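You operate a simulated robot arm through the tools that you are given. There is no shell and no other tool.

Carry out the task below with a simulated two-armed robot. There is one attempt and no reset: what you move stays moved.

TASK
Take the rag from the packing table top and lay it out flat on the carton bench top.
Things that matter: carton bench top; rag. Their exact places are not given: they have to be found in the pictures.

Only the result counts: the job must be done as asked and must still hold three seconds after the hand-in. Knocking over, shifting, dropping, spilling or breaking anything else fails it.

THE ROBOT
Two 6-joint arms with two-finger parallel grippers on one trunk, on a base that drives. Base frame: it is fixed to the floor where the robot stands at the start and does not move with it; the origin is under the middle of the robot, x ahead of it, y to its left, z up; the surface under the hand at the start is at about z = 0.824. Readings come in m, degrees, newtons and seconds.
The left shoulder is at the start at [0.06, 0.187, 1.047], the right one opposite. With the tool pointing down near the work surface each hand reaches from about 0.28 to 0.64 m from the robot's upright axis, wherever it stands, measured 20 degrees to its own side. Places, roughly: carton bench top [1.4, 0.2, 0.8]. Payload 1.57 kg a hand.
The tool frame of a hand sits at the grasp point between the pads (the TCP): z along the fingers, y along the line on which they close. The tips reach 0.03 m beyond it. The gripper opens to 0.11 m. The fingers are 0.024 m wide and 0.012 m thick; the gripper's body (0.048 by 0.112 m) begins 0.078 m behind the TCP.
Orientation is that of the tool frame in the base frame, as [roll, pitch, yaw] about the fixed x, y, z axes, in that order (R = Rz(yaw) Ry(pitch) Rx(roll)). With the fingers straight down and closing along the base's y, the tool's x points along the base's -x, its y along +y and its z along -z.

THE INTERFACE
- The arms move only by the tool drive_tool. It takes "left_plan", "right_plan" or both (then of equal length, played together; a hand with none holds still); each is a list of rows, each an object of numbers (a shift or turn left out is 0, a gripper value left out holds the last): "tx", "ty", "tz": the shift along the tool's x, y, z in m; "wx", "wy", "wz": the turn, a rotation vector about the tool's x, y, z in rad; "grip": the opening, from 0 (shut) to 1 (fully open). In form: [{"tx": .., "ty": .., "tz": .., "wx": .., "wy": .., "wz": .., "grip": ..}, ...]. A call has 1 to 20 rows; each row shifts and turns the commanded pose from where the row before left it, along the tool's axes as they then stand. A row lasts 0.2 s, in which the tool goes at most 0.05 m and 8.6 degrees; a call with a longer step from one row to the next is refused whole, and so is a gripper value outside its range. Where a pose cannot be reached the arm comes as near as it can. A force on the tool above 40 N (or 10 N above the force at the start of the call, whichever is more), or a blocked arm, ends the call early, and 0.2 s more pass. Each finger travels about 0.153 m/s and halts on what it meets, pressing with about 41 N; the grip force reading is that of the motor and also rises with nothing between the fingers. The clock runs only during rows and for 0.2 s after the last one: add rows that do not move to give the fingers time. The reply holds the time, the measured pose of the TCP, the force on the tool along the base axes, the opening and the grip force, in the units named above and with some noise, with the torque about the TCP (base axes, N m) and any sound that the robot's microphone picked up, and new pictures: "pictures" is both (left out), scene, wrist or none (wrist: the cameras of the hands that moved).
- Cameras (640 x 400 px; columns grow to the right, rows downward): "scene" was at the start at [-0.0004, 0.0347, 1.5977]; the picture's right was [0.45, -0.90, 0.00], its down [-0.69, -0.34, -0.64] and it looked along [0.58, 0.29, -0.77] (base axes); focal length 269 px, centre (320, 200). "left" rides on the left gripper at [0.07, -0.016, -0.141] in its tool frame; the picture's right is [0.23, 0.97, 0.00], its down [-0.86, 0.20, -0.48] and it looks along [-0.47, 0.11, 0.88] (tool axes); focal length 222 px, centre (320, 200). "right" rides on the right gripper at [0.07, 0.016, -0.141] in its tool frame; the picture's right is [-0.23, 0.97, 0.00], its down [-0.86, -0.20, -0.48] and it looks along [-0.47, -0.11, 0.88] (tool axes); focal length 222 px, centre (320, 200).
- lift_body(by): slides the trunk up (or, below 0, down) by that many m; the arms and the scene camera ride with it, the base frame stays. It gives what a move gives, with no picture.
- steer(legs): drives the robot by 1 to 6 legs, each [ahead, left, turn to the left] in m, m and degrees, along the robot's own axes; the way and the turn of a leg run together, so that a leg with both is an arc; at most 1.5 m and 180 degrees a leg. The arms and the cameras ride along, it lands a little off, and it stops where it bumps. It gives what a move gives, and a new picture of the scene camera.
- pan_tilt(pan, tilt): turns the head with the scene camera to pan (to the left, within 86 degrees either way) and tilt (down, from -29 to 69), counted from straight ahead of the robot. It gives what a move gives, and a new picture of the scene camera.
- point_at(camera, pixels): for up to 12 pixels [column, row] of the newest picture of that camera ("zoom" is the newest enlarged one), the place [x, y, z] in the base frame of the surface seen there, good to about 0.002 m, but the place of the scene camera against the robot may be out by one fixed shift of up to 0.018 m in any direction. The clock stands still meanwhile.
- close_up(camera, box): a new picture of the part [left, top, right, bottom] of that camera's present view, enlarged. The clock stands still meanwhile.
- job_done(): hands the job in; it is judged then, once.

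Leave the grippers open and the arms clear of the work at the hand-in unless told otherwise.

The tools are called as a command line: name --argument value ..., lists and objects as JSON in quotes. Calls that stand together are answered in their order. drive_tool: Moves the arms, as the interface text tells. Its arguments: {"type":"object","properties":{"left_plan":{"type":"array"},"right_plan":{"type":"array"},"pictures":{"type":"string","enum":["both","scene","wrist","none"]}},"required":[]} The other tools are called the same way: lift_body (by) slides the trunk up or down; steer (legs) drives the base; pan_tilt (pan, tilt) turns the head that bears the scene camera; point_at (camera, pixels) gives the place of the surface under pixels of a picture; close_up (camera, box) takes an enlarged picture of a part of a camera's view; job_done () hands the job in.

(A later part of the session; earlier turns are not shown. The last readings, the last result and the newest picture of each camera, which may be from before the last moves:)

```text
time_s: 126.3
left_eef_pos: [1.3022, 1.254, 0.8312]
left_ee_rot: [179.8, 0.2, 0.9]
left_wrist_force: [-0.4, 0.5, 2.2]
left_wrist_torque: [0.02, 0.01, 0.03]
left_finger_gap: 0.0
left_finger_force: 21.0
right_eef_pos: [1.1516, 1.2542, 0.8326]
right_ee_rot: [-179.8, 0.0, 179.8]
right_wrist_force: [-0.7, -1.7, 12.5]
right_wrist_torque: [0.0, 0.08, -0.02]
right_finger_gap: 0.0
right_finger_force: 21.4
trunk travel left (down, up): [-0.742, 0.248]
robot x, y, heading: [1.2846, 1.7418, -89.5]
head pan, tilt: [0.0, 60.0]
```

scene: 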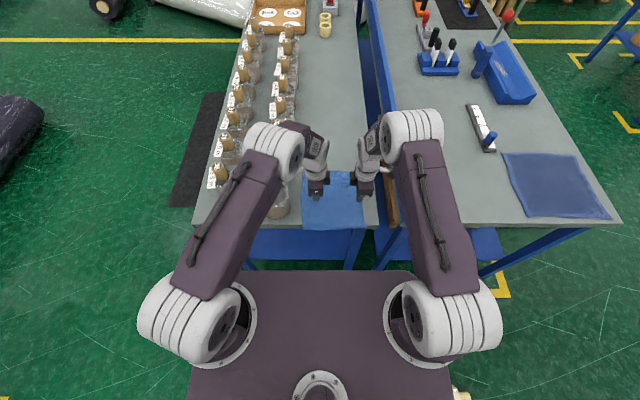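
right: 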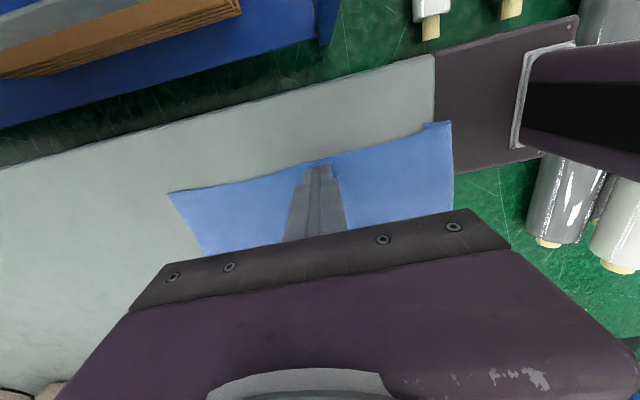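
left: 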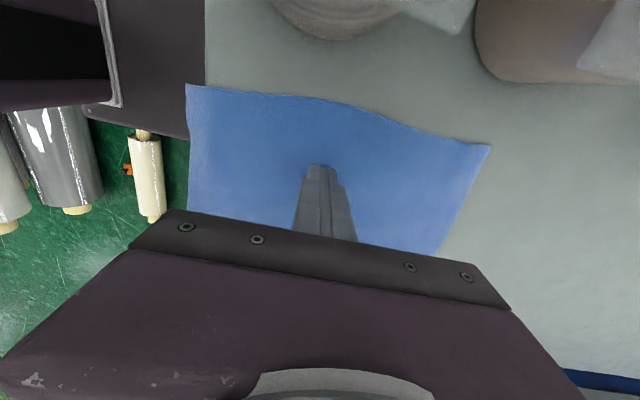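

The rag stays in place. Left presses with 2 N and right with 12 N, so I even them out and drag 3.5 cm further over the edge.

drive_tool --left_plan '[{"tz": 0.0004}, {}]' --right_plan '[{"tz": -0.0003}, {}]' --pictures "none"

steer --legs '[[-0.035, 0.0, 0.0]]'

drive_tool --left_plan '[{}]' --right_plan '[{}]' --pictures "wrist"

close_up --camera "right" --box '[380, 90, 500, 225]'

close_up --camera "left" --box '[140, 70, 280, 225]'

```text
time_s: 126.9
left_eef_pos: [1.301, 1.2532, 0.8313]
left_ee_rot: [179.7, 0.1, 0.9]
left_wrist_force: [0.4, 0.5, 3.9]
left_wrist_torque: [0.02, -0.01, -0.04]
left_finger_gap: 0.0001
left_finger_force: 20.7
right_eef_pos: [1.1513, 1.2539, 0.8311]
right_ee_rot: [-179.8, 0.0, 179.8]
right_wrist_force: [-0.8, -2.5, 11.3]
right_wrist_torque: [-0.04, 0.14, 0.0]
right_finger_gap: 0.0
right_finger_force: 21.2
trunk travel left (down, up): [-0.742, 0.248]
robot x, y, heading: [1.285, 1.7411, -89.8]
head pan, tilt: [0.0, 60.0]
```

```text
time_s: 127.8
left_eef_pos: [1.3013, 1.289, 0.8303]
left_ee_rot: [179.7, 0.1, 1.0]
left_wrist_force: [-0.6, -0.1, 3.1]
left_wrist_torque: [-0.06, -0.01, -0.02]
left_finger_gap: 0.0
left_finger_force: 20.9
right_eef_pos: [1.1512, 1.2904, 0.8322]
right_ee_rot: [-179.7, -0.1, 179.7]
right_wrist_force: [0.3, -2.2, 8.5]
right_wrist_torque: [-0.08, 0.06, 0.0]
right_finger_gap: 0.0
right_finger_force: 21.3
trunk travel left (down, up): [-0.742, 0.248]
robot x, y, heading: [1.2901, 1.7746, -90.2]
head pan, tilt: [0.0, 60.0]
```

scene: 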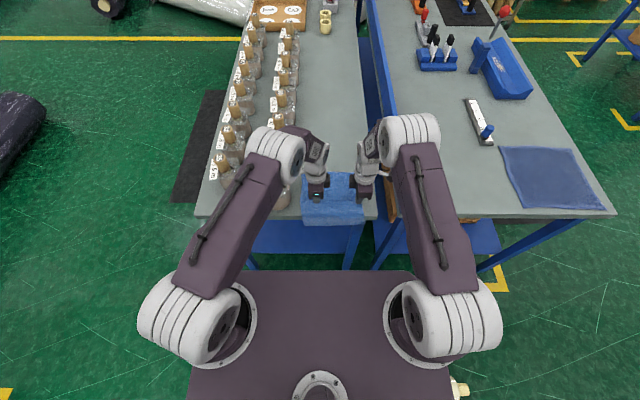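

```text
time_s: 128.2
left_eef_pos: [1.3026, 1.2896, 0.8316]
left_ee_rot: [179.8, 0.0, 0.9]
left_wrist_force: [-0.6, 0.3, 3.2]
left_wrist_torque: [0.04, 0.01, -0.04]
left_finger_gap: 0.0
left_finger_force: 21.0
right_eef_pos: [1.152, 1.29, 0.8317]
right_ee_rot: [-179.8, 0.0, 179.8]
right_wrist_force: [-0.7, 1.2, 8.4]
right_wrist_torque: [0.02, 0.05, 0.03]
right_finger_gap: 0.0
right_finger_force: 21.6
trunk travel left (down, up): [-0.742, 0.248]
robot x, y, heading: [1.2841, 1.7735, -90.2]
head pan, tilt: [0.0, 60.0]
```

right: 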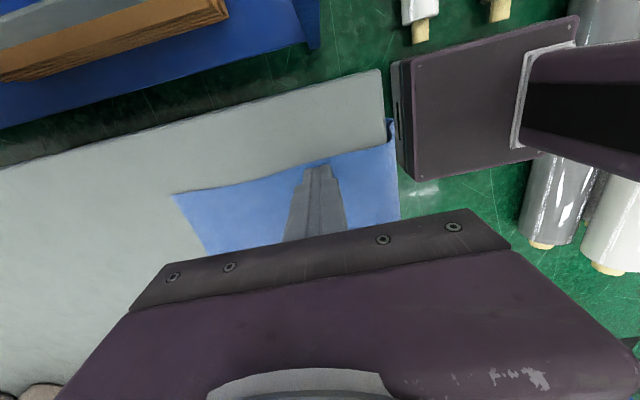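
left: 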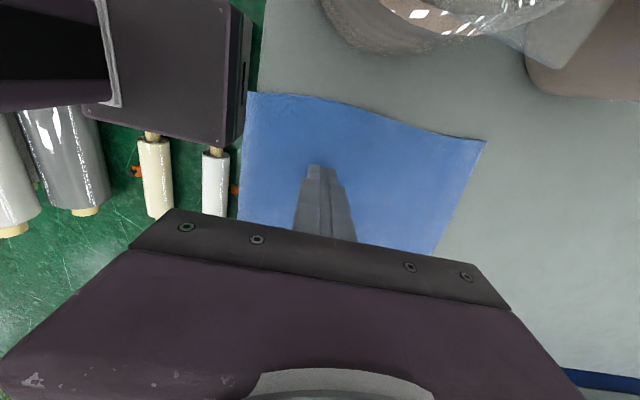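

```text
2.96 times, centred on (440, 158) of right
```

zoom: 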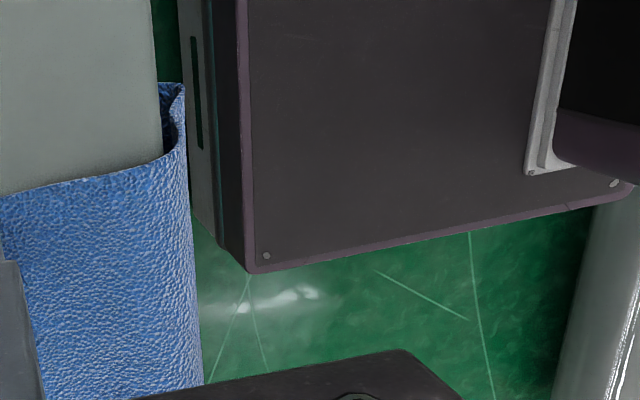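

```text
2.58 times, centred on (210, 148) of left
```

zoom: 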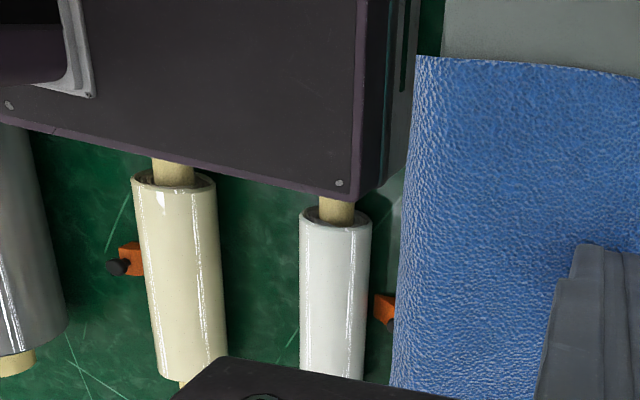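

The hem has dropped over the edge and hangs down. Now I lift the fingertips, move them about 8.5 cm forward (6 cm by arm, 2.5 cm by base) to press near the rag's far edge, and then I'll drag it back onto the bench.

drive_tool --left_plan '[{"tz": -0.01}, {"tz": -0.008}, {"ty": 0.03}, {"ty": 0.03}, {}]' --right_plan '[{"tz": -0.01}, {"tz": -0.008}, {"ty": -0.03}, {"ty": -0.03}, {}]' --pictures "none"

steer --legs '[[0.025, 0.0, 0.0]]'

drive_tool --left_plan '[{}]' --right_plan '[{}]' --pictures "wrist"

```text
time_s: 129.4
left_eef_pos: [1.2998, 1.2302, 0.847]
left_ee_rot: [179.8, -0.1, 1.0]
left_wrist_force: [0.7, -0.4, 0.1]
left_wrist_torque: [-0.02, 0.0, 0.0]
left_finger_gap: 0.0
left_finger_force: 21.1
right_eef_pos: [1.1517, 1.2293, 0.8488]
right_ee_rot: [-179.9, 0.0, 179.9]
right_wrist_force: [0.8, 0.2, -0.4]
right_wrist_torque: [-0.02, -0.01, 0.03]
right_finger_gap: 0.0
right_finger_force: 20.8
trunk travel left (down, up): [-0.742, 0.248]
robot x, y, heading: [1.2841, 1.7781, -89.6]
head pan, tilt: [0.0, 60.0]
```

```text
time_s: 130.2
left_eef_pos: [1.3012, 1.207, 0.8497]
left_ee_rot: [179.6, 0.2, 0.8]
left_wrist_force: [0.4, 0.2, 0.2]
left_wrist_torque: [0.01, -0.02, 0.03]
left_finger_gap: 0.0
left_finger_force: 21.7
right_eef_pos: [1.1535, 1.2082, 0.8509]
right_ee_rot: [-179.7, 0.1, 179.8]
right_wrist_force: [1.3, 0.6, -0.5]
right_wrist_torque: [0.0, -0.01, 0.0]
right_finger_gap: 0.0
right_finger_force: 20.8
trunk travel left (down, up): [-0.742, 0.248]
robot x, y, heading: [1.2849, 1.7466, -89.9]
head pan, tilt: [0.0, 60.0]
```

scene: 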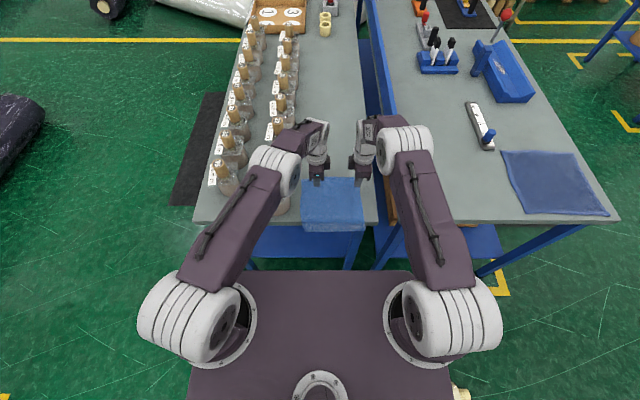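

```text
time_s: 130.6
left_eef_pos: [1.3006, 1.2064, 0.848]
left_ee_rot: [179.8, 0.1, 0.9]
left_wrist_force: [0.2, 0.7, -0.3]
left_wrist_torque: [-0.01, 0.0, 0.07]
left_finger_gap: 0.0
left_finger_force: 21.2
right_eef_pos: [1.1525, 1.2061, 0.8492]
right_ee_rot: [-179.7, 0.0, 179.9]
right_wrist_force: [-0.1, 0.6, -0.1]
right_wrist_torque: [-0.05, -0.02, 0.02]
right_finger_gap: 0.0
right_finger_force: 21.0
trunk travel left (down, up): [-0.742, 0.248]
robot x, y, heading: [1.2914, 1.7536, -90.0]
head pan, tilt: [0.0, 60.0]
```

right: 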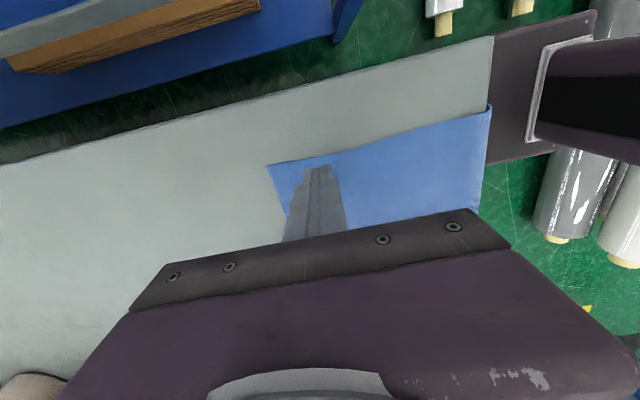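
left: 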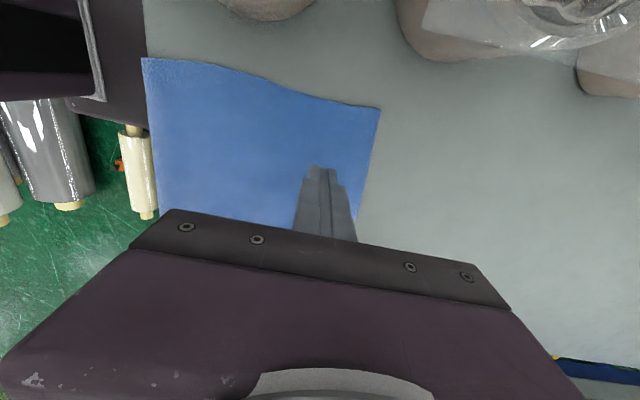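

The fingertips are close to the far edge. I measure the far corners and the edge line.

point_at --camera "right" --pixels '[[272, 168], [279, 190], [286, 212], [488, 110], [484, 150], [400, 150]]'

point_at --camera "left" --pixels '[[376, 113], [369, 150], [362, 185], [148, 62], [152, 120], [250, 120]]'

close_up --camera "scene" --box '[285, 165, 381, 240]'

```text
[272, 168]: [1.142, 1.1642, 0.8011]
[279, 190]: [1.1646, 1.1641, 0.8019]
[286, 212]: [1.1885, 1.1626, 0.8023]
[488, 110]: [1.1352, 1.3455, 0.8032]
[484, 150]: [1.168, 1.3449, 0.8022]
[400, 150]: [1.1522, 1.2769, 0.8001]
```

```text
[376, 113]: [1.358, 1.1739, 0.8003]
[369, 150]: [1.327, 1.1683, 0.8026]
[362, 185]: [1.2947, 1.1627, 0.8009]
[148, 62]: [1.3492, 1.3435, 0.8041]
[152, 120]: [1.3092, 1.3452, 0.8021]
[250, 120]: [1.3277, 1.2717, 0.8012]
```

```text
5.33 times, centred on (333, 202) of scene
```

zoom: 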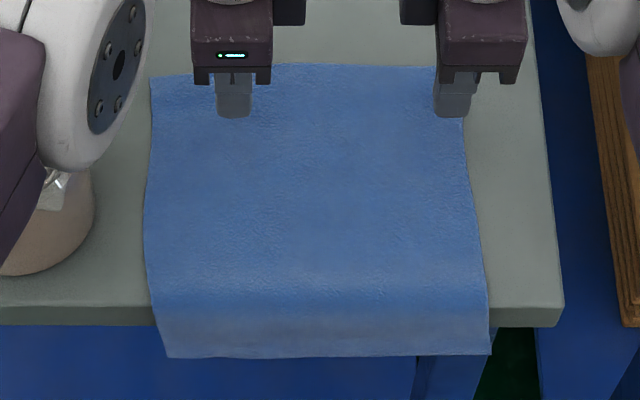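

The view is very good now. The rag lies flat on the bench, and its hem is fully unrolled, hanging straight over the end: far edge at y≈1.165, about 6.5 cm overhanging. I move 2.4 cm further forward to press right at the far edge.

steer --legs '[[0.024, 0.0, 0.0]]'

drive_tool --left_plan '[{"tz": 0.009}, {"tz": 0.006}, {"tz": 0.001}, {}]' --right_plan '[{"tz": 0.009}, {"tz": 0.006}, {"tz": 0.002}, {}]' --pictures "wrist"

```text
time_s: 131.4
left_eef_pos: [1.301, 1.1828, 0.8487]
left_ee_rot: [179.6, 0.2, 0.9]
left_wrist_force: [-0.2, 0.4, -0.3]
left_wrist_torque: [-0.04, 0.01, 0.03]
left_finger_gap: 0.0
left_finger_force: 21.3
right_eef_pos: [1.154, 1.1831, 0.8515]
right_ee_rot: [-179.7, 0.0, 180.0]
right_wrist_force: [-0.6, -0.3, 0.5]
right_wrist_torque: [-0.03, 0.0, 0.02]
right_finger_gap: 0.0003
right_finger_force: 21.0
trunk travel left (down, up): [-0.742, 0.248]
robot x, y, heading: [1.2877, 1.7256, -89.8]
head pan, tilt: [0.0, 60.0]
```

scene: 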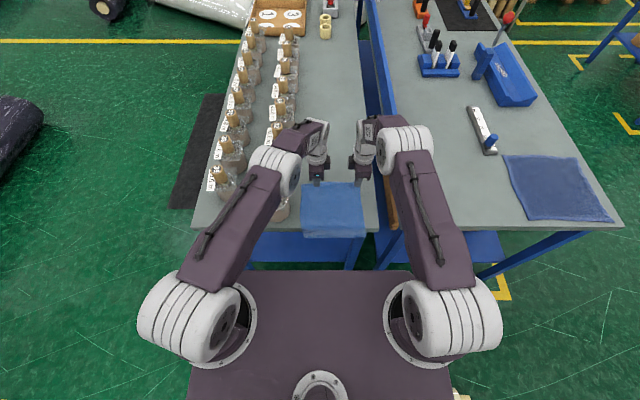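

```text
time_s: 132.4
left_eef_pos: [1.3001, 1.1822, 0.8312]
left_ee_rot: [179.8, 0.1, 0.9]
left_wrist_force: [-0.5, 0.9, 1.8]
left_wrist_torque: [-0.05, -0.02, 0.0]
left_finger_gap: 0.0
left_finger_force: 21.0
right_eef_pos: [1.1521, 1.1806, 0.8318]
right_ee_rot: [-179.9, 0.0, 179.9]
right_wrist_force: [-0.3, 0.1, 0.4]
right_wrist_torque: [0.02, -0.01, 0.02]
right_finger_gap: 0.0001
right_finger_force: 20.9
trunk travel left (down, up): [-0.742, 0.248]
robot x, y, heading: [1.2893, 1.7274, -89.9]
head pan, tilt: [0.0, 60.0]
```

right: 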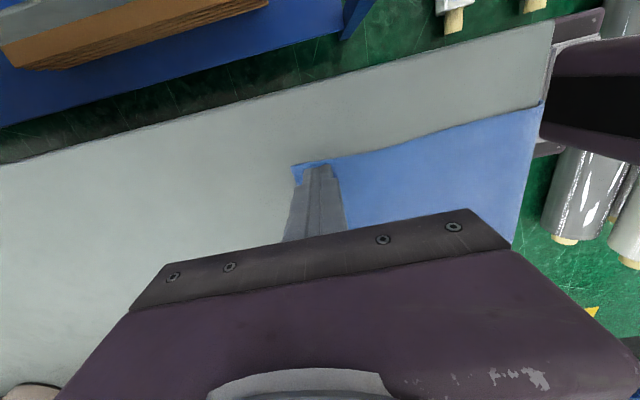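
left: 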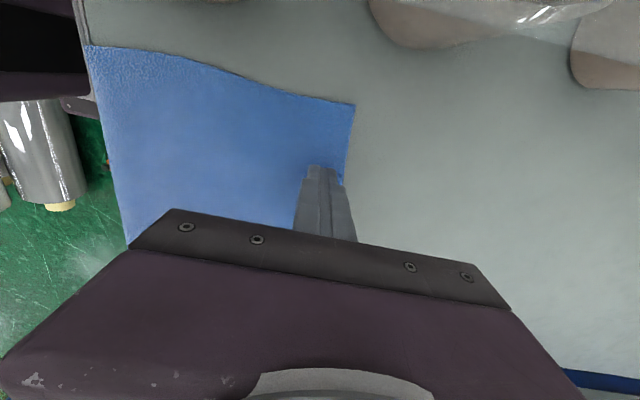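

The fingertips sit right at the far edge. I lower in fine steps to about 8 N each.

drive_tool --left_plan '[{"tz": 0.0005}, {}]' --right_plan '[{"tz": 0.0008}, {}]' --pictures "none"

```text
time_s: 133.0
left_eef_pos: [1.3017, 1.1817, 0.8311]
left_ee_rot: [179.9, 0.1, 0.9]
left_wrist_force: [0.1, 0.1, 1.3]
left_wrist_torque: [0.03, 0.02, 0.01]
left_finger_gap: 0.0
left_finger_force: 21.0
right_eef_pos: [1.153, 1.1812, 0.8317]
right_ee_rot: [-179.7, -0.1, 179.9]
right_wrist_force: [-0.9, -0.9, 5.6]
right_wrist_torque: [0.0, 0.02, -0.01]
right_finger_gap: 0.0
right_finger_force: 21.2
trunk travel left (down, up): [-0.742, 0.248]
robot x, y, heading: [1.2849, 1.7308, -89.8]
head pan, tilt: [0.0, 60.0]
```

drive_tool --left_plan '[{"tz": 0.0008}, {}]' --right_plan '[{"tz": 0.0003}, {}]' --pictures "none"

```text
time_s: 133.6
left_eef_pos: [1.3017, 1.1817, 0.831]
left_ee_rot: [179.7, 0.1, 0.9]
left_wrist_force: [0.1, 0.1, 6.0]
left_wrist_torque: [-0.02, 0.0, 0.01]
left_finger_gap: 0.0
left_finger_force: 20.9
right_eef_pos: [1.1537, 1.1827, 0.8309]
right_ee_rot: [-179.8, -0.1, 179.9]
right_wrist_force: [-0.8, -1.1, 7.5]
right_wrist_torque: [-0.05, 0.08, 0.0]
right_finger_gap: 0.0
right_finger_force: 21.4
trunk travel left (down, up): [-0.742, 0.248]
robot x, y, heading: [1.2861, 1.7288, -89.7]
head pan, tilt: [0.0, 60.0]
```

Both press with 6–7 N. I drive 4 cm forward as a first part of the drag, with a slight shift away from the bobbins, and check that the rag follows.

steer --legs '[[0.04, -0.004, 0.0]]'

drive_tool --left_plan '[{}]' --right_plan '[{}]' --pictures "wrist"

close_up --camera "scene" --box '[285, 165, 381, 240]'

```text
time_s: 134.5
left_eef_pos: [1.2981, 1.142, 0.831]
left_ee_rot: [179.8, 0.1, 0.9]
left_wrist_force: [0.4, 2.6, 11.7]
left_wrist_torque: [0.19, -0.01, -0.03]
left_finger_gap: 0.0
left_finger_force: 21.6
right_eef_pos: [1.1511, 1.1416, 0.8308]
right_ee_rot: [-179.9, 0.0, 180.0]
right_wrist_force: [-0.1, 1.4, 10.5]
right_wrist_torque: [0.16, -0.02, 0.0]
right_finger_gap: 0.0002
right_finger_force: 21.0
trunk travel left (down, up): [-0.742, 0.248]
robot x, y, heading: [1.2827, 1.6905, -89.6]
head pan, tilt: [0.0, 60.0]
```

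scene: 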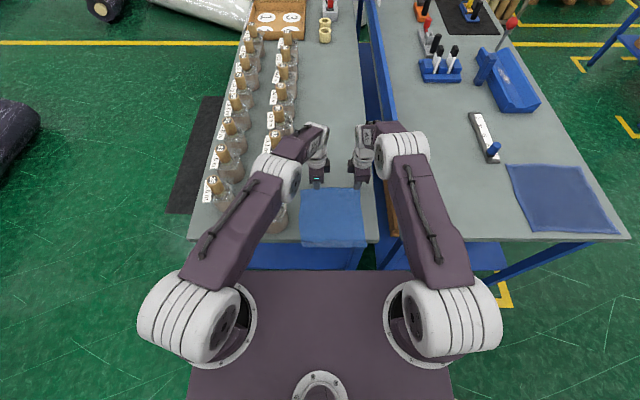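

```text
time_s: 134.9
left_eef_pos: [1.2985, 1.1417, 0.8313]
left_ee_rot: [179.6, 0.1, 1.0]
left_wrist_force: [-0.7, 0.1, 6.7]
left_wrist_torque: [0.04, 0.0, 0.0]
left_finger_gap: 0.0
left_finger_force: 21.4
right_eef_pos: [1.1494, 1.1419, 0.8325]
right_ee_rot: [-179.7, 0.0, 179.9]
right_wrist_force: [0.7, 0.3, 5.1]
right_wrist_torque: [0.02, -0.02, 0.02]
right_finger_gap: 0.0001
right_finger_force: 20.8
trunk travel left (down, up): [-0.742, 0.248]
robot x, y, heading: [1.2805, 1.6876, -89.9]
head pan, tilt: [0.0, 60.0]
```

right: 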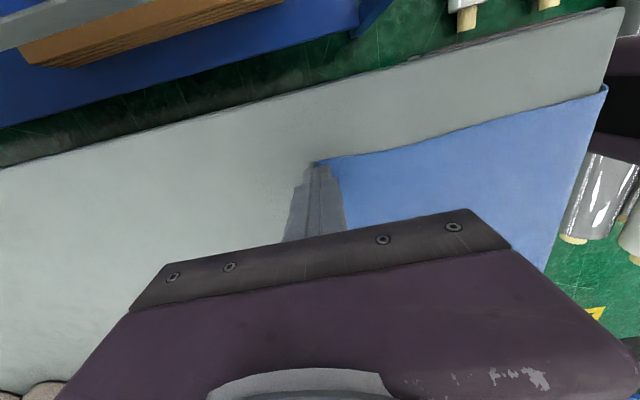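
left: 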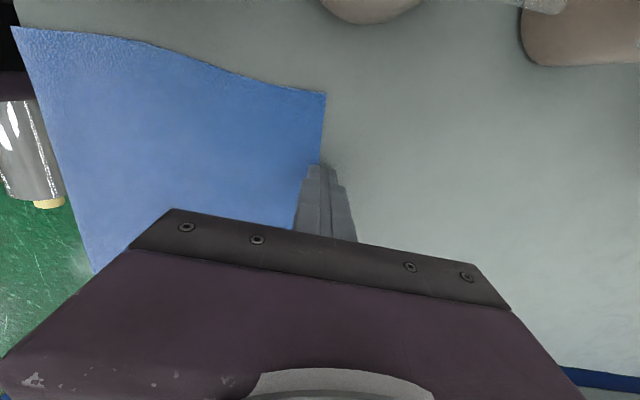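

```text
5.33 times, centred on (333, 202) of scene
```

zoom: 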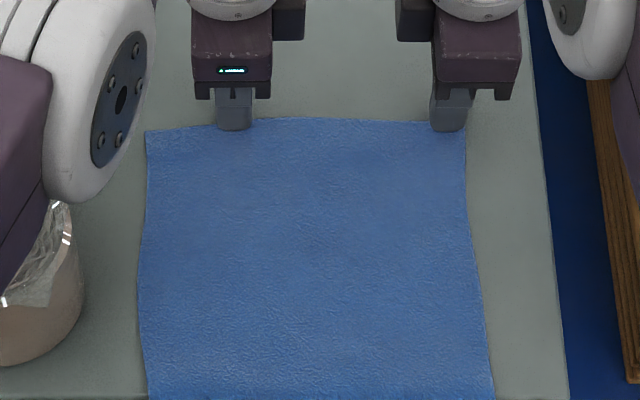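

The fingertips slid to the very edge, so the rag followed only partly. I measure the far edge now.

point_at --camera "left" --pixels '[[322, 97], [317, 130], [313, 160], [20, 32], [60, 150]]'

point_at --camera "right" --pixels '[[322, 161], [335, 168], [330, 163], [600, 95], [580, 150]]'

point_at --camera "scene" --pixels '[[307, 190], [335, 188], [368, 189], [309, 240], [335, 245], [372, 240]]'

```text
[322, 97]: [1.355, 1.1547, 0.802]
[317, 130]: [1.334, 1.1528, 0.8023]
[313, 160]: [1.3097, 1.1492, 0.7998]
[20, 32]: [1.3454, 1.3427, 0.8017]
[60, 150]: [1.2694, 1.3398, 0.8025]
```

```text
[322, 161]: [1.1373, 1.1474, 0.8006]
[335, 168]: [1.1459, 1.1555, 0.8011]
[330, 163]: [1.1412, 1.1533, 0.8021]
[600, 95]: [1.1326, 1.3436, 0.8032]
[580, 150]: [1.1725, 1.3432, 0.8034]
```

```text
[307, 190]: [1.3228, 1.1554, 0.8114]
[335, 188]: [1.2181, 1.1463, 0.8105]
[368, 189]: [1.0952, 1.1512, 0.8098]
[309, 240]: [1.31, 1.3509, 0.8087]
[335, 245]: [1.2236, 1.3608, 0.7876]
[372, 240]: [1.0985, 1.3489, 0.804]
```

The far edge moved only 1.5 cm (now y≈1.15), so the fingers slipped. I lift, go back 5 cm onto the rag, press harder (about 20 N), and try again.

drive_tool --left_plan '[{"tz": -0.009}, {"tz": -0.008}, {}]' --right_plan '[{"tz": -0.009}, {"tz": -0.008}, {}]' --pictures "none"

steer --legs '[[-0.055, 0.0, 0.0]]'

drive_tool --left_plan '[{"tz": 0.009}, {"tz": 0.007}, {"tz": 0.001}, {}]' --right_plan '[{"tz": 0.009}, {"tz": 0.007}, {"tz": 0.001}, {}]' --pictures "wrist"

```text
time_s: 135.7
left_eef_pos: [1.2972, 1.1416, 0.848]
left_ee_rot: [179.9, 0.0, 0.9]
left_wrist_force: [0.2, -0.6, 0.4]
left_wrist_torque: [0.04, -0.01, -0.01]
left_finger_gap: 0.0
left_finger_force: 21.4
right_eef_pos: [1.1496, 1.1405, 0.8461]
right_ee_rot: [179.9, 0.0, 180.0]
right_wrist_force: [-0.3, -0.2, 0.2]
right_wrist_torque: [0.03, -0.02, 0.02]
right_finger_gap: 0.0001
right_finger_force: 21.1
trunk travel left (down, up): [-0.742, 0.248]
robot x, y, heading: [1.2854, 1.684, -89.6]
head pan, tilt: [0.0, 60.0]
```

```text
time_s: 136.6
left_eef_pos: [1.2973, 1.1932, 0.8465]
left_ee_rot: [-180.0, 0.0, 1.0]
left_wrist_force: [0.4, -1.0, 0.0]
left_wrist_torque: [0.01, -0.02, 0.01]
left_finger_gap: 0.0001
left_finger_force: 21.2
right_eef_pos: [1.1483, 1.1938, 0.8458]
right_ee_rot: [179.9, -0.1, 179.8]
right_wrist_force: [0.5, 0.1, -0.1]
right_wrist_torque: [0.01, -0.02, -0.01]
right_finger_gap: 0.0001
right_finger_force: 21.1
trunk travel left (down, up): [-0.742, 0.248]
robot x, y, heading: [1.2831, 1.7417, -89.9]
head pan, tilt: [0.0, 60.0]
```

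scene: 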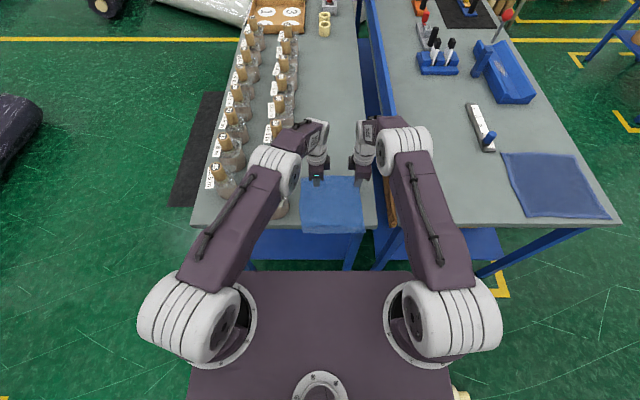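

```text
time_s: 137.6
left_eef_pos: [1.2977, 1.197, 0.8313]
left_ee_rot: [179.8, 0.0, 0.9]
left_wrist_force: [0.2, 1.4, 0.9]
left_wrist_torque: [-0.02, -0.03, 0.0]
left_finger_gap: 0.0
left_finger_force: 21.1
right_eef_pos: [1.1495, 1.1949, 0.8307]
right_ee_rot: [-179.9, 0.1, 179.8]
right_wrist_force: [0.1, 1.2, 9.8]
right_wrist_torque: [0.06, -0.03, 0.02]
right_finger_gap: 0.0001
right_finger_force: 21.5
trunk travel left (down, up): [-0.742, 0.248]
robot x, y, heading: [1.2875, 1.7445, -89.7]
head pan, tilt: [0.0, 60.0]
```

right: 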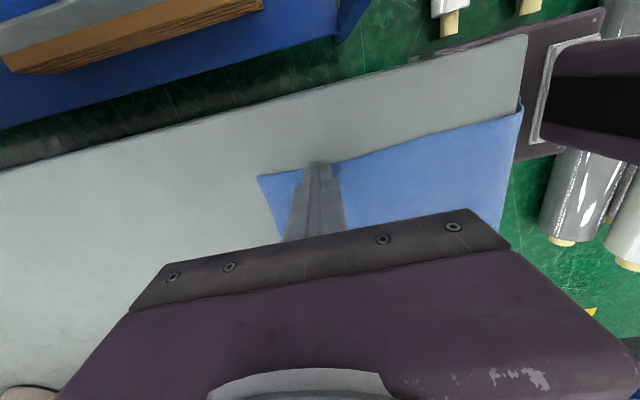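
left: 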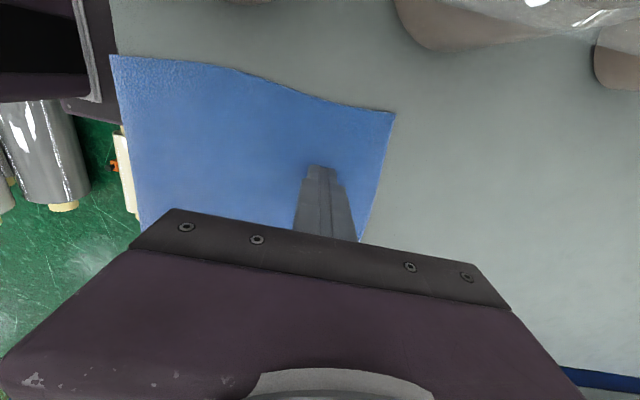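

The right fingertip sits at the rag's side edge, so I lift it, shift it 12 mm inward and press again, while the left presses a bit more.

drive_tool --left_plan '[{}, {}, {}, {"tz": 0.0008}, {}]' --right_plan '[{"tz": -0.006}, {"tx": -0.012}, {"tz": 0.005}, {"tz": 0.0012}, {}]' --pictures "none"

```text
time_s: 138.8
left_eef_pos: [1.2975, 1.1969, 0.8311]
left_ee_rot: [179.7, 0.1, 0.9]
left_wrist_force: [1.3, -1.6, 8.9]
left_wrist_torque: [-0.01, -0.04, 0.01]
left_finger_gap: 0.0
left_finger_force: 21.3
right_eef_pos: [1.1603, 1.196, 0.8316]
right_ee_rot: [-179.8, 0.0, 179.8]
right_wrist_force: [0.2, 0.5, 9.2]
right_wrist_torque: [0.0, 0.09, 0.03]
right_finger_gap: 0.0
right_finger_force: 21.1
trunk travel left (down, up): [-0.742, 0.248]
robot x, y, heading: [1.2782, 1.7408, -90.0]
head pan, tilt: [0.0, 60.0]
```

drive_tool --left_plan '[{"tz": 0.0008}, {}]' --right_plan '[{"tz": 0.0008}, {}]' --pictures "none"

```text
time_s: 139.4
left_eef_pos: [1.2974, 1.1966, 0.8313]
left_ee_rot: [179.6, 0.1, 0.9]
left_wrist_force: [1.0, -3.1, 15.4]
left_wrist_torque: [-0.04, -0.06, -0.01]
left_finger_gap: 0.0
left_finger_force: 20.9
right_eef_pos: [1.1614, 1.1967, 0.8313]
right_ee_rot: [-179.7, -0.1, 179.9]
right_wrist_force: [-1.6, -2.5, 15.0]
right_wrist_torque: [-0.06, 0.17, 0.01]
right_finger_gap: 0.0
right_finger_force: 21.5
trunk travel left (down, up): [-0.742, 0.248]
robot x, y, heading: [1.2805, 1.7425, -89.6]
head pan, tilt: [0.0, 60.0]
```

drive_tool --left_plan '[{"tz": 0.0005}, {}]' --right_plan '[{"tz": 0.0005}, {}]' --pictures "none"

steer --legs '[[0.03, 0.0, 0.0]]'

drive_tool --left_plan '[{}]' --right_plan '[{}]' --pictures "wrist"

close_up --camera "scene" --box '[285, 165, 381, 240]'

```text
time_s: 140.0
left_eef_pos: [1.2959, 1.1984, 0.8307]
left_ee_rot: [179.7, 0.0, 1.0]
left_wrist_force: [0.6, -3.9, 17.9]
left_wrist_torque: [-0.06, -0.06, 0.0]
left_finger_gap: 0.0
left_finger_force: 21.1
right_eef_pos: [1.1614, 1.1964, 0.8322]
right_ee_rot: [-179.5, 0.0, 179.8]
right_wrist_force: [-3.0, -3.3, 21.7]
right_wrist_torque: [-0.02, 0.24, 0.03]
right_finger_gap: 0.0003
right_finger_force: 21.6
trunk travel left (down, up): [-0.742, 0.248]
robot x, y, heading: [1.2819, 1.7417, -89.8]
head pan, tilt: [0.0, 60.0]
```

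```text
time_s: 140.8
left_eef_pos: [1.2969, 1.1687, 0.8314]
left_ee_rot: [179.6, 0.1, 0.9]
left_wrist_force: [0.0, 0.8, 18.4]
left_wrist_torque: [0.06, 0.03, -0.01]
left_finger_gap: 0.0
left_finger_force: 21.2
right_eef_pos: [1.1624, 1.168, 0.8311]
right_ee_rot: [-179.7, 0.0, 179.7]
right_wrist_force: [-0.8, -0.2, 22.5]
right_wrist_torque: [0.07, 0.18, 0.03]
right_finger_gap: 0.0002
right_finger_force: 21.1
trunk travel left (down, up): [-0.742, 0.248]
robot x, y, heading: [1.2835, 1.7063, -90.0]
head pan, tilt: [0.0, 60.0]
```

scene: 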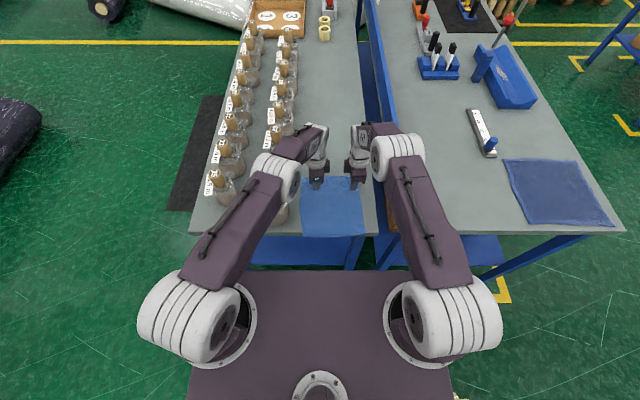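

```text
time_s: 141.2
left_eef_pos: [1.2972, 1.1674, 0.8318]
left_ee_rot: [179.6, 0.1, 0.9]
left_wrist_force: [0.7, 0.0, 11.9]
left_wrist_torque: [0.08, 0.0, 0.0]
left_finger_gap: 0.0
left_finger_force: 21.7
right_eef_pos: [1.1613, 1.1665, 0.8326]
right_ee_rot: [-179.7, 0.0, 179.8]
right_wrist_force: [-0.2, 1.2, 14.6]
right_wrist_torque: [0.1, 0.1, -0.02]
right_finger_gap: 0.0
right_finger_force: 21.6
trunk travel left (down, up): [-0.742, 0.248]
robot x, y, heading: [1.285, 1.7136, -89.9]
head pan, tilt: [0.0, 60.0]
```

right: 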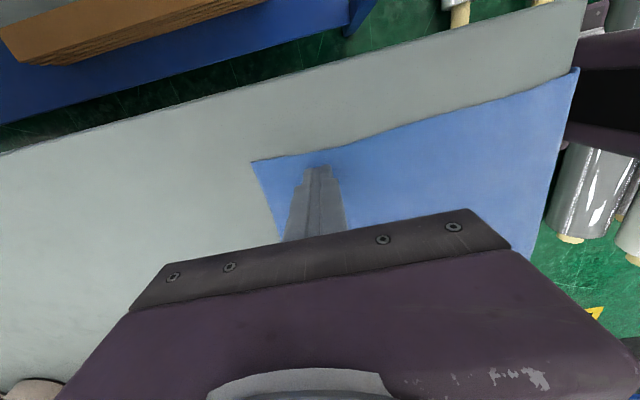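
left: 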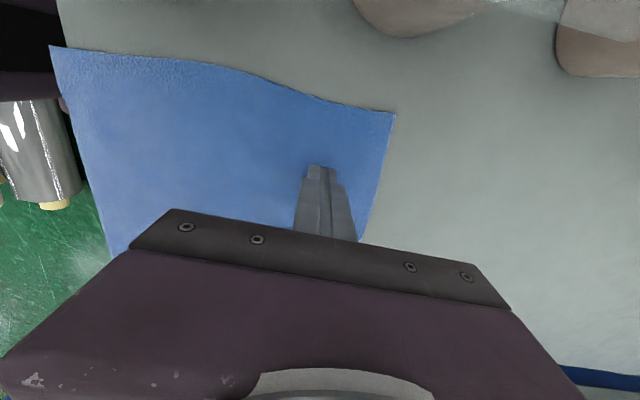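

```text
5.33 times, centred on (333, 202) of scene
```

zoom: 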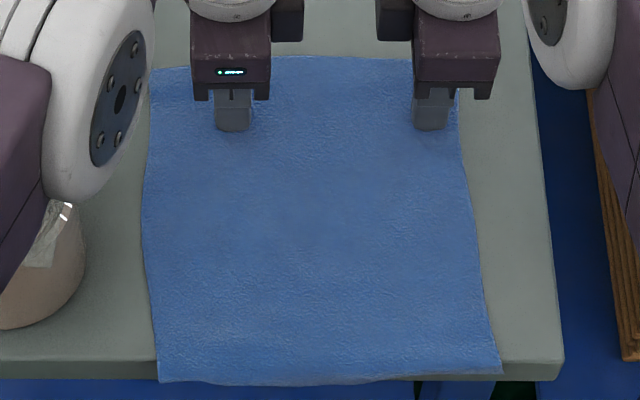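

With the firmer press the rag followed the full 3 cm and stays smooth. I continue 3 cm, then check.

steer --legs '[[0.03, 0.0, 0.0]]'

drive_tool --left_plan '[{}]' --right_plan '[{}]' --pictures "wrist"

point_at --camera "left" --pixels '[[388, 116], [375, 170], [362, 215], [335, 104], [250, 76]]'

point_at --camera "right" --pixels '[[258, 166], [270, 200], [400, 130], [480, 105], [550, 85]]'

```text
time_s: 142.1
left_eef_pos: [1.2982, 1.1377, 0.8312]
left_ee_rot: [179.7, 0.1, 0.8]
left_wrist_force: [0.3, 0.9, 15.4]
left_wrist_torque: [0.11, -0.01, -0.01]
left_finger_gap: 0.0002
left_finger_force: 21.6
right_eef_pos: [1.1617, 1.1353, 0.8307]
right_ee_rot: [-179.7, 0.0, 179.8]
right_wrist_force: [-0.5, 0.3, 17.9]
right_wrist_torque: [0.05, 0.16, 0.03]
right_finger_gap: 0.0
right_finger_force: 21.3
trunk travel left (down, up): [-0.742, 0.248]
robot x, y, heading: [1.2843, 1.6827, -89.8]
head pan, tilt: [0.0, 60.0]
```

scene: 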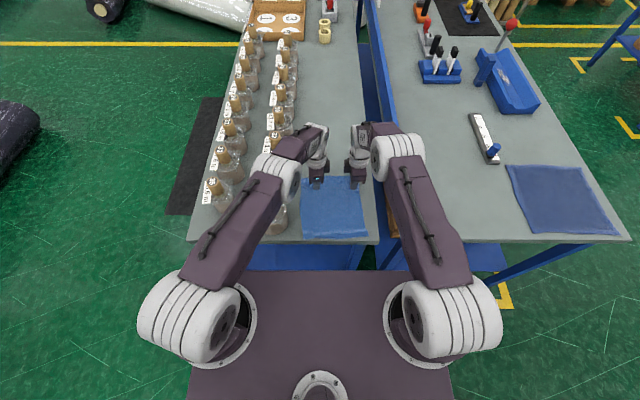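

```text
time_s: 142.5
left_eef_pos: [1.2982, 1.1359, 0.8309]
left_ee_rot: [179.7, 0.2, 1.0]
left_wrist_force: [0.3, 0.8, 10.3]
left_wrist_torque: [0.06, -0.05, -0.01]
left_finger_gap: 0.0
left_finger_force: 21.0
right_eef_pos: [1.1622, 1.1362, 0.8309]
right_ee_rot: [-179.6, 0.0, 179.8]
right_wrist_force: [-0.5, 0.9, 12.1]
right_wrist_torque: [0.1, 0.12, -0.04]
right_finger_gap: 0.0001
right_finger_force: 21.3
trunk travel left (down, up): [-0.742, 0.248]
robot x, y, heading: [1.2852, 1.6816, -89.8]
head pan, tilt: [0.0, 60.0]
```

right: 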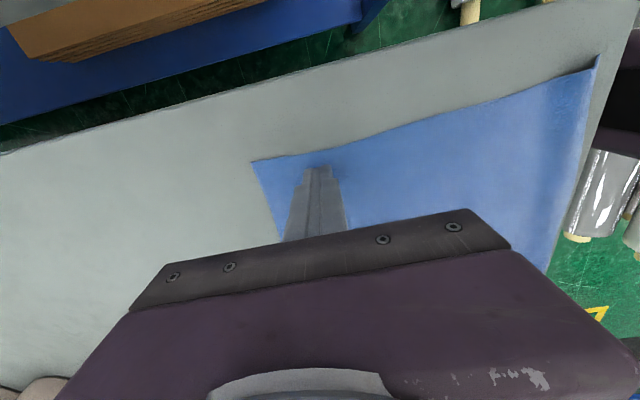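
left: 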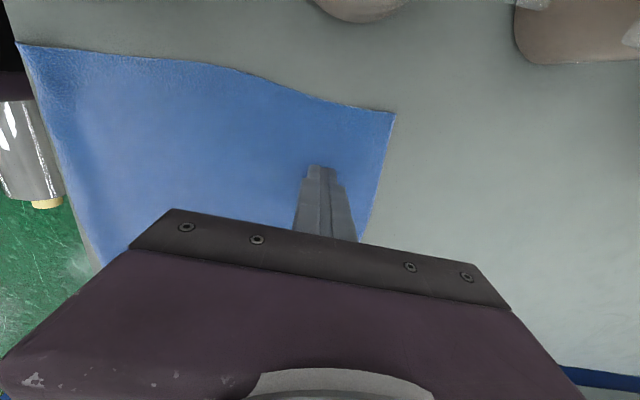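

```text
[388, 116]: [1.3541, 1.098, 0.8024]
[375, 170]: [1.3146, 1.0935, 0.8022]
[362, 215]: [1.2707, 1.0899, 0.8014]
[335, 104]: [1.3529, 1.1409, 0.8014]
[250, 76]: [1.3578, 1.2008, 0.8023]
```

```text
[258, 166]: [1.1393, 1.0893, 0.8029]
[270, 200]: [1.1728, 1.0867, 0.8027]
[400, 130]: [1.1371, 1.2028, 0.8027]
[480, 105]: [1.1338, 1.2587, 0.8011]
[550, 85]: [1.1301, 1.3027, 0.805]
```

The far edge is now at y≈1.09 and the near edge has just come up onto the bench. I drag another 3 cm to leave a clear margin to the bench end.

steer --legs '[[0.03, 0.0, 0.0]]'

drive_tool --left_plan '[{}]' --right_plan '[{}]' --pictures "wrist"

close_up --camera "scene" --box '[285, 170, 381, 245]'

```text
time_s: 143.3
left_eef_pos: [1.2986, 1.1089, 0.8324]
left_ee_rot: [179.7, 0.1, 0.9]
left_wrist_force: [-0.1, 2.9, 14.4]
left_wrist_torque: [0.12, -0.02, -0.02]
left_finger_gap: 0.0002
left_finger_force: 21.1
right_eef_pos: [1.1618, 1.1062, 0.8314]
right_ee_rot: [-179.6, 0.1, 179.8]
right_wrist_force: [-1.5, 0.9, 15.4]
right_wrist_torque: [0.1, 0.13, 0.0]
right_finger_gap: 0.0003
right_finger_force: 21.2
trunk travel left (down, up): [-0.742, 0.248]
robot x, y, heading: [1.2822, 1.6539, -89.8]
head pan, tilt: [0.0, 60.0]
```

scene: 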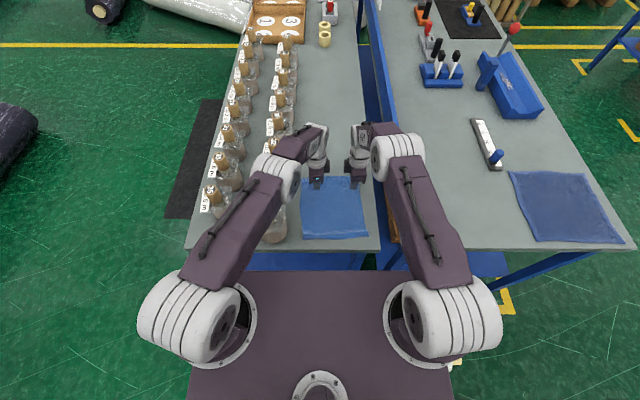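

```text
time_s: 143.7
left_eef_pos: [1.2973, 1.1069, 0.831]
left_ee_rot: [179.8, 0.1, 0.9]
left_wrist_force: [0.2, 0.3, 10.0]
left_wrist_torque: [0.07, -0.03, -0.02]
left_finger_gap: 0.0001
left_finger_force: 21.1
right_eef_pos: [1.1615, 1.1055, 0.8319]
right_ee_rot: [-179.7, 0.0, 179.9]
right_wrist_force: [-0.8, 2.2, 10.7]
right_wrist_torque: [0.07, 0.1, 0.0]
right_finger_gap: 0.0
right_finger_force: 21.3
trunk travel left (down, up): [-0.742, 0.248]
robot x, y, heading: [1.2841, 1.651, -90.0]
head pan, tilt: [0.0, 60.0]
```

right: 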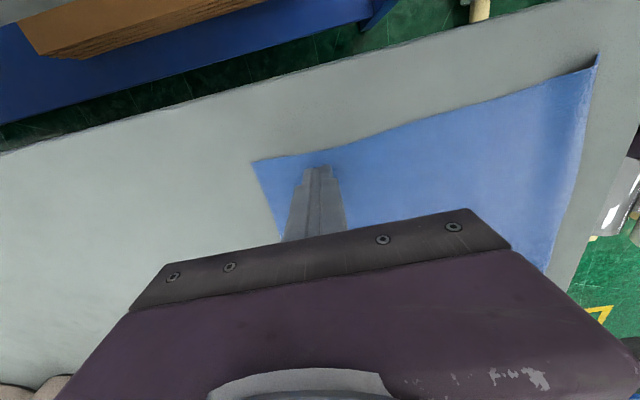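
left: 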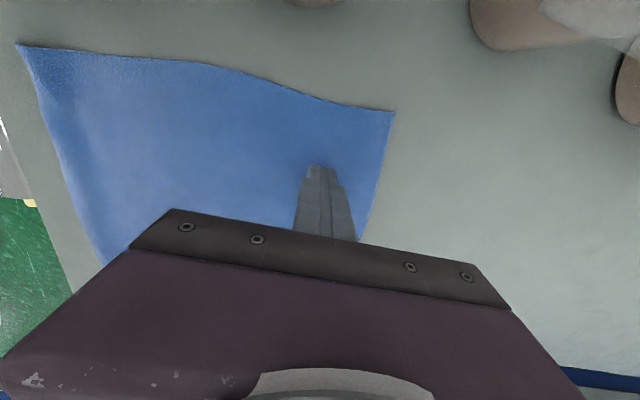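

```text
5.33 times, centred on (333, 208) of scene
```

zoom: 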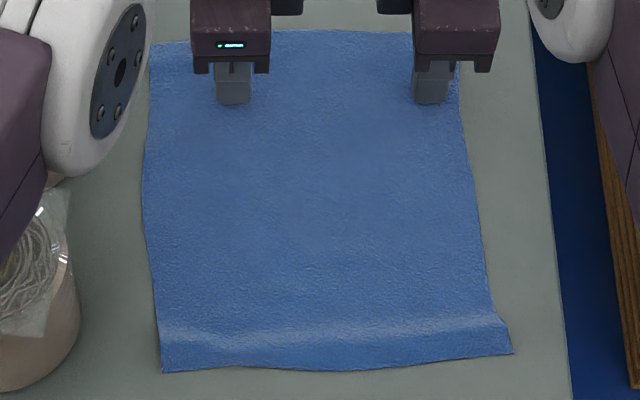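

The whole rag is now on the bench, unfolded, with only a faint crease near the hem. I lift the fingertips straight up off the cloth, raise the trunk, and measure it all.

drive_tool --left_plan '[{"tz": -0.006}, {"tz": -0.012}, {"tz": -0.02}, {"tz": -0.03}, {}]' --right_plan '[{"tz": -0.006}, {"tz": -0.012}, {"tz": -0.02}, {"tz": -0.03}, {}]' --pictures "none"

lift_body --by 0.2

drive_tool --left_plan '[{}]' --right_plan '[{}]'

```text
time_s: 144.9
left_eef_pos: [1.297, 1.104, 0.8972]
left_ee_rot: [179.8, 0.1, 0.8]
left_wrist_force: [0.3, -0.8, 0.0]
left_wrist_torque: [0.01, -0.03, -0.01]
left_finger_gap: 0.0
left_finger_force: 21.3
right_eef_pos: [1.162, 1.1029, 0.8969]
right_ee_rot: [-180.0, 0.0, 179.9]
right_wrist_force: [0.0, 0.7, 0.1]
right_wrist_torque: [0.05, 0.01, -0.02]
right_finger_gap: 0.0
right_finger_force: 21.2
trunk travel left (down, up): [-0.742, 0.248]
robot x, y, heading: [1.2814, 1.6531, -89.7]
head pan, tilt: [0.0, 60.0]
```

```text
time_s: 147.1
left_eef_pos: [1.2967, 1.1066, 1.0967]
left_ee_rot: [179.9, 0.1, 0.9]
left_wrist_force: [0.7, -0.7, -0.1]
left_wrist_torque: [0.01, 0.0, -0.03]
left_finger_gap: 0.0002
left_finger_force: 20.7
right_eef_pos: [1.162, 1.1022, 1.0967]
right_ee_rot: [-179.9, -0.1, 180.0]
right_wrist_force: [-0.5, 0.0, -0.9]
right_wrist_torque: [0.0, 0.04, 0.01]
right_finger_gap: 0.0
right_finger_force: 21.1
trunk travel left (down, up): [-0.942, 0.048]
robot x, y, heading: [1.2833, 1.6481, -89.9]
head pan, tilt: [0.0, 60.0]
```

```text
time_s: 147.5
left_eef_pos: [1.2979, 1.1059, 1.0973]
left_ee_rot: [179.9, 0.0, 0.9]
left_wrist_force: [0.5, 0.0, -0.3]
left_wrist_torque: [-0.01, -0.02, -0.01]
left_finger_gap: 0.0001
left_finger_force: 21.2
right_eef_pos: [1.1617, 1.1036, 1.0972]
right_ee_rot: [-179.9, -0.1, 179.9]
right_wrist_force: [-0.7, -0.5, 0.7]
right_wrist_torque: [-0.01, -0.02, 0.0]
right_finger_gap: 0.0001
right_finger_force: 21.0
trunk travel left (down, up): [-0.942, 0.048]
robot x, y, heading: [1.2853, 1.6553, -89.7]
head pan, tilt: [0.0, 60.0]
```

scene: 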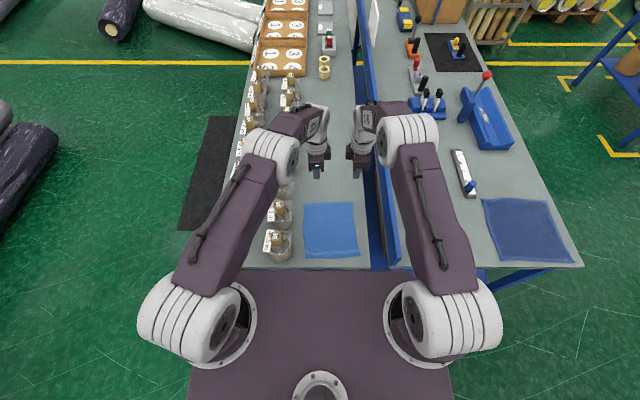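
right: 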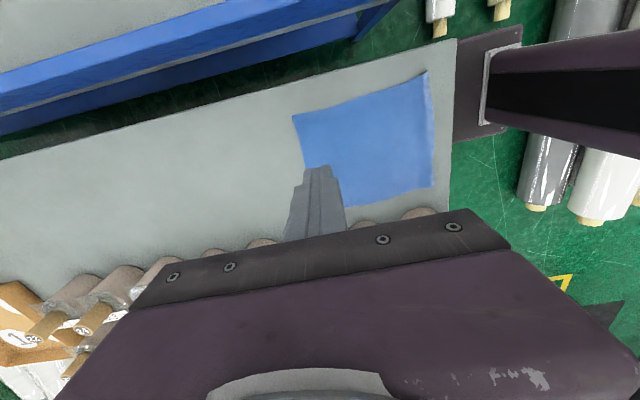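
left: 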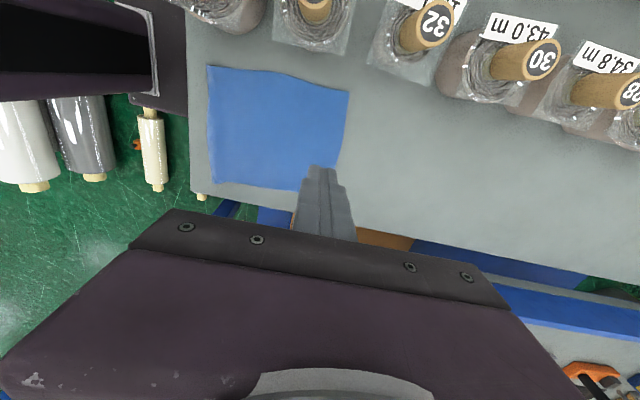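

The rag now lies spread out on the bench. I zoom in and measure its corners, edges and heights.

close_up --camera "scene" --box '[285, 190, 381, 265]'

point_at --camera "right" --pixels '[[296, 117], [427, 74], [430, 110], [431, 150], [431, 184], [424, 80], [422, 115], [420, 150], [418, 183], [350, 204], [390, 195], [360, 140]]'

point_at --camera "left" --pixels '[[345, 94], [210, 68], [211, 100], [212, 140], [212, 178], [222, 75], [222, 110], [224, 150], [296, 187], [250, 184], [275, 130], [338, 140]]'

close_up --camera "right" --box '[280, 60, 460, 215]'

```text
5.33 times, centred on (333, 228) of scene
```

zoom: 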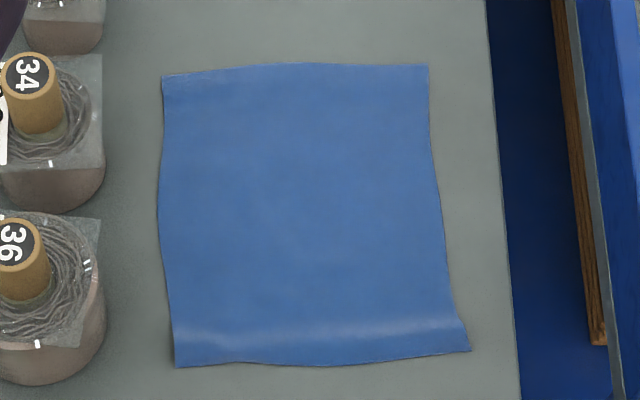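

```text
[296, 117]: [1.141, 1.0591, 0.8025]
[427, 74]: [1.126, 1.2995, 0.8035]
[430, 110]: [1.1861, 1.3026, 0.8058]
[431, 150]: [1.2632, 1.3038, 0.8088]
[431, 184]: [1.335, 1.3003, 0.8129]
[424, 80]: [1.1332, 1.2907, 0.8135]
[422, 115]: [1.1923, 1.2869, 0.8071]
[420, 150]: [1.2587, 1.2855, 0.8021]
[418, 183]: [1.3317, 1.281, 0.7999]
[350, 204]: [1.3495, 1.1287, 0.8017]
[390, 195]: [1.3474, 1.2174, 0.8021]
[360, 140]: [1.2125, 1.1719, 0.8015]
```

```text
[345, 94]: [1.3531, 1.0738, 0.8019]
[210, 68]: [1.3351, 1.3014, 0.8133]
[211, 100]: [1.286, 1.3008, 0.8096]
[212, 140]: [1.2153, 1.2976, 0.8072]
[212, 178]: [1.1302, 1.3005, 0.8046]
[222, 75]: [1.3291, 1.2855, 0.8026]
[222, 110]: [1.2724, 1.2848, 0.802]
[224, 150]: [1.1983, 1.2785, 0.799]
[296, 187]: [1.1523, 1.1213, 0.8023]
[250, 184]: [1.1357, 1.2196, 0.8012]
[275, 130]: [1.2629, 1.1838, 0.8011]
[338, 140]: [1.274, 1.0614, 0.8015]
```

```text
2.58 times, centred on (370, 138) of right
```

zoom: 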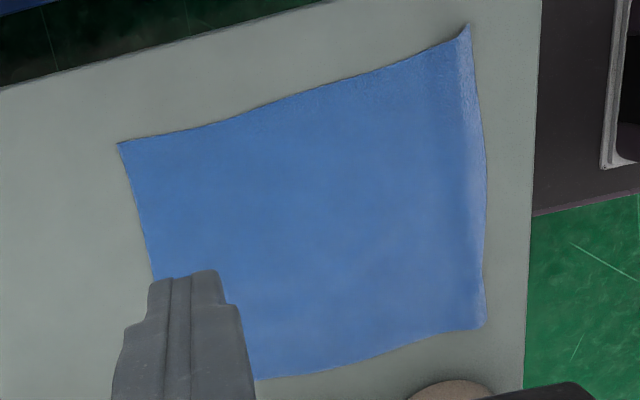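

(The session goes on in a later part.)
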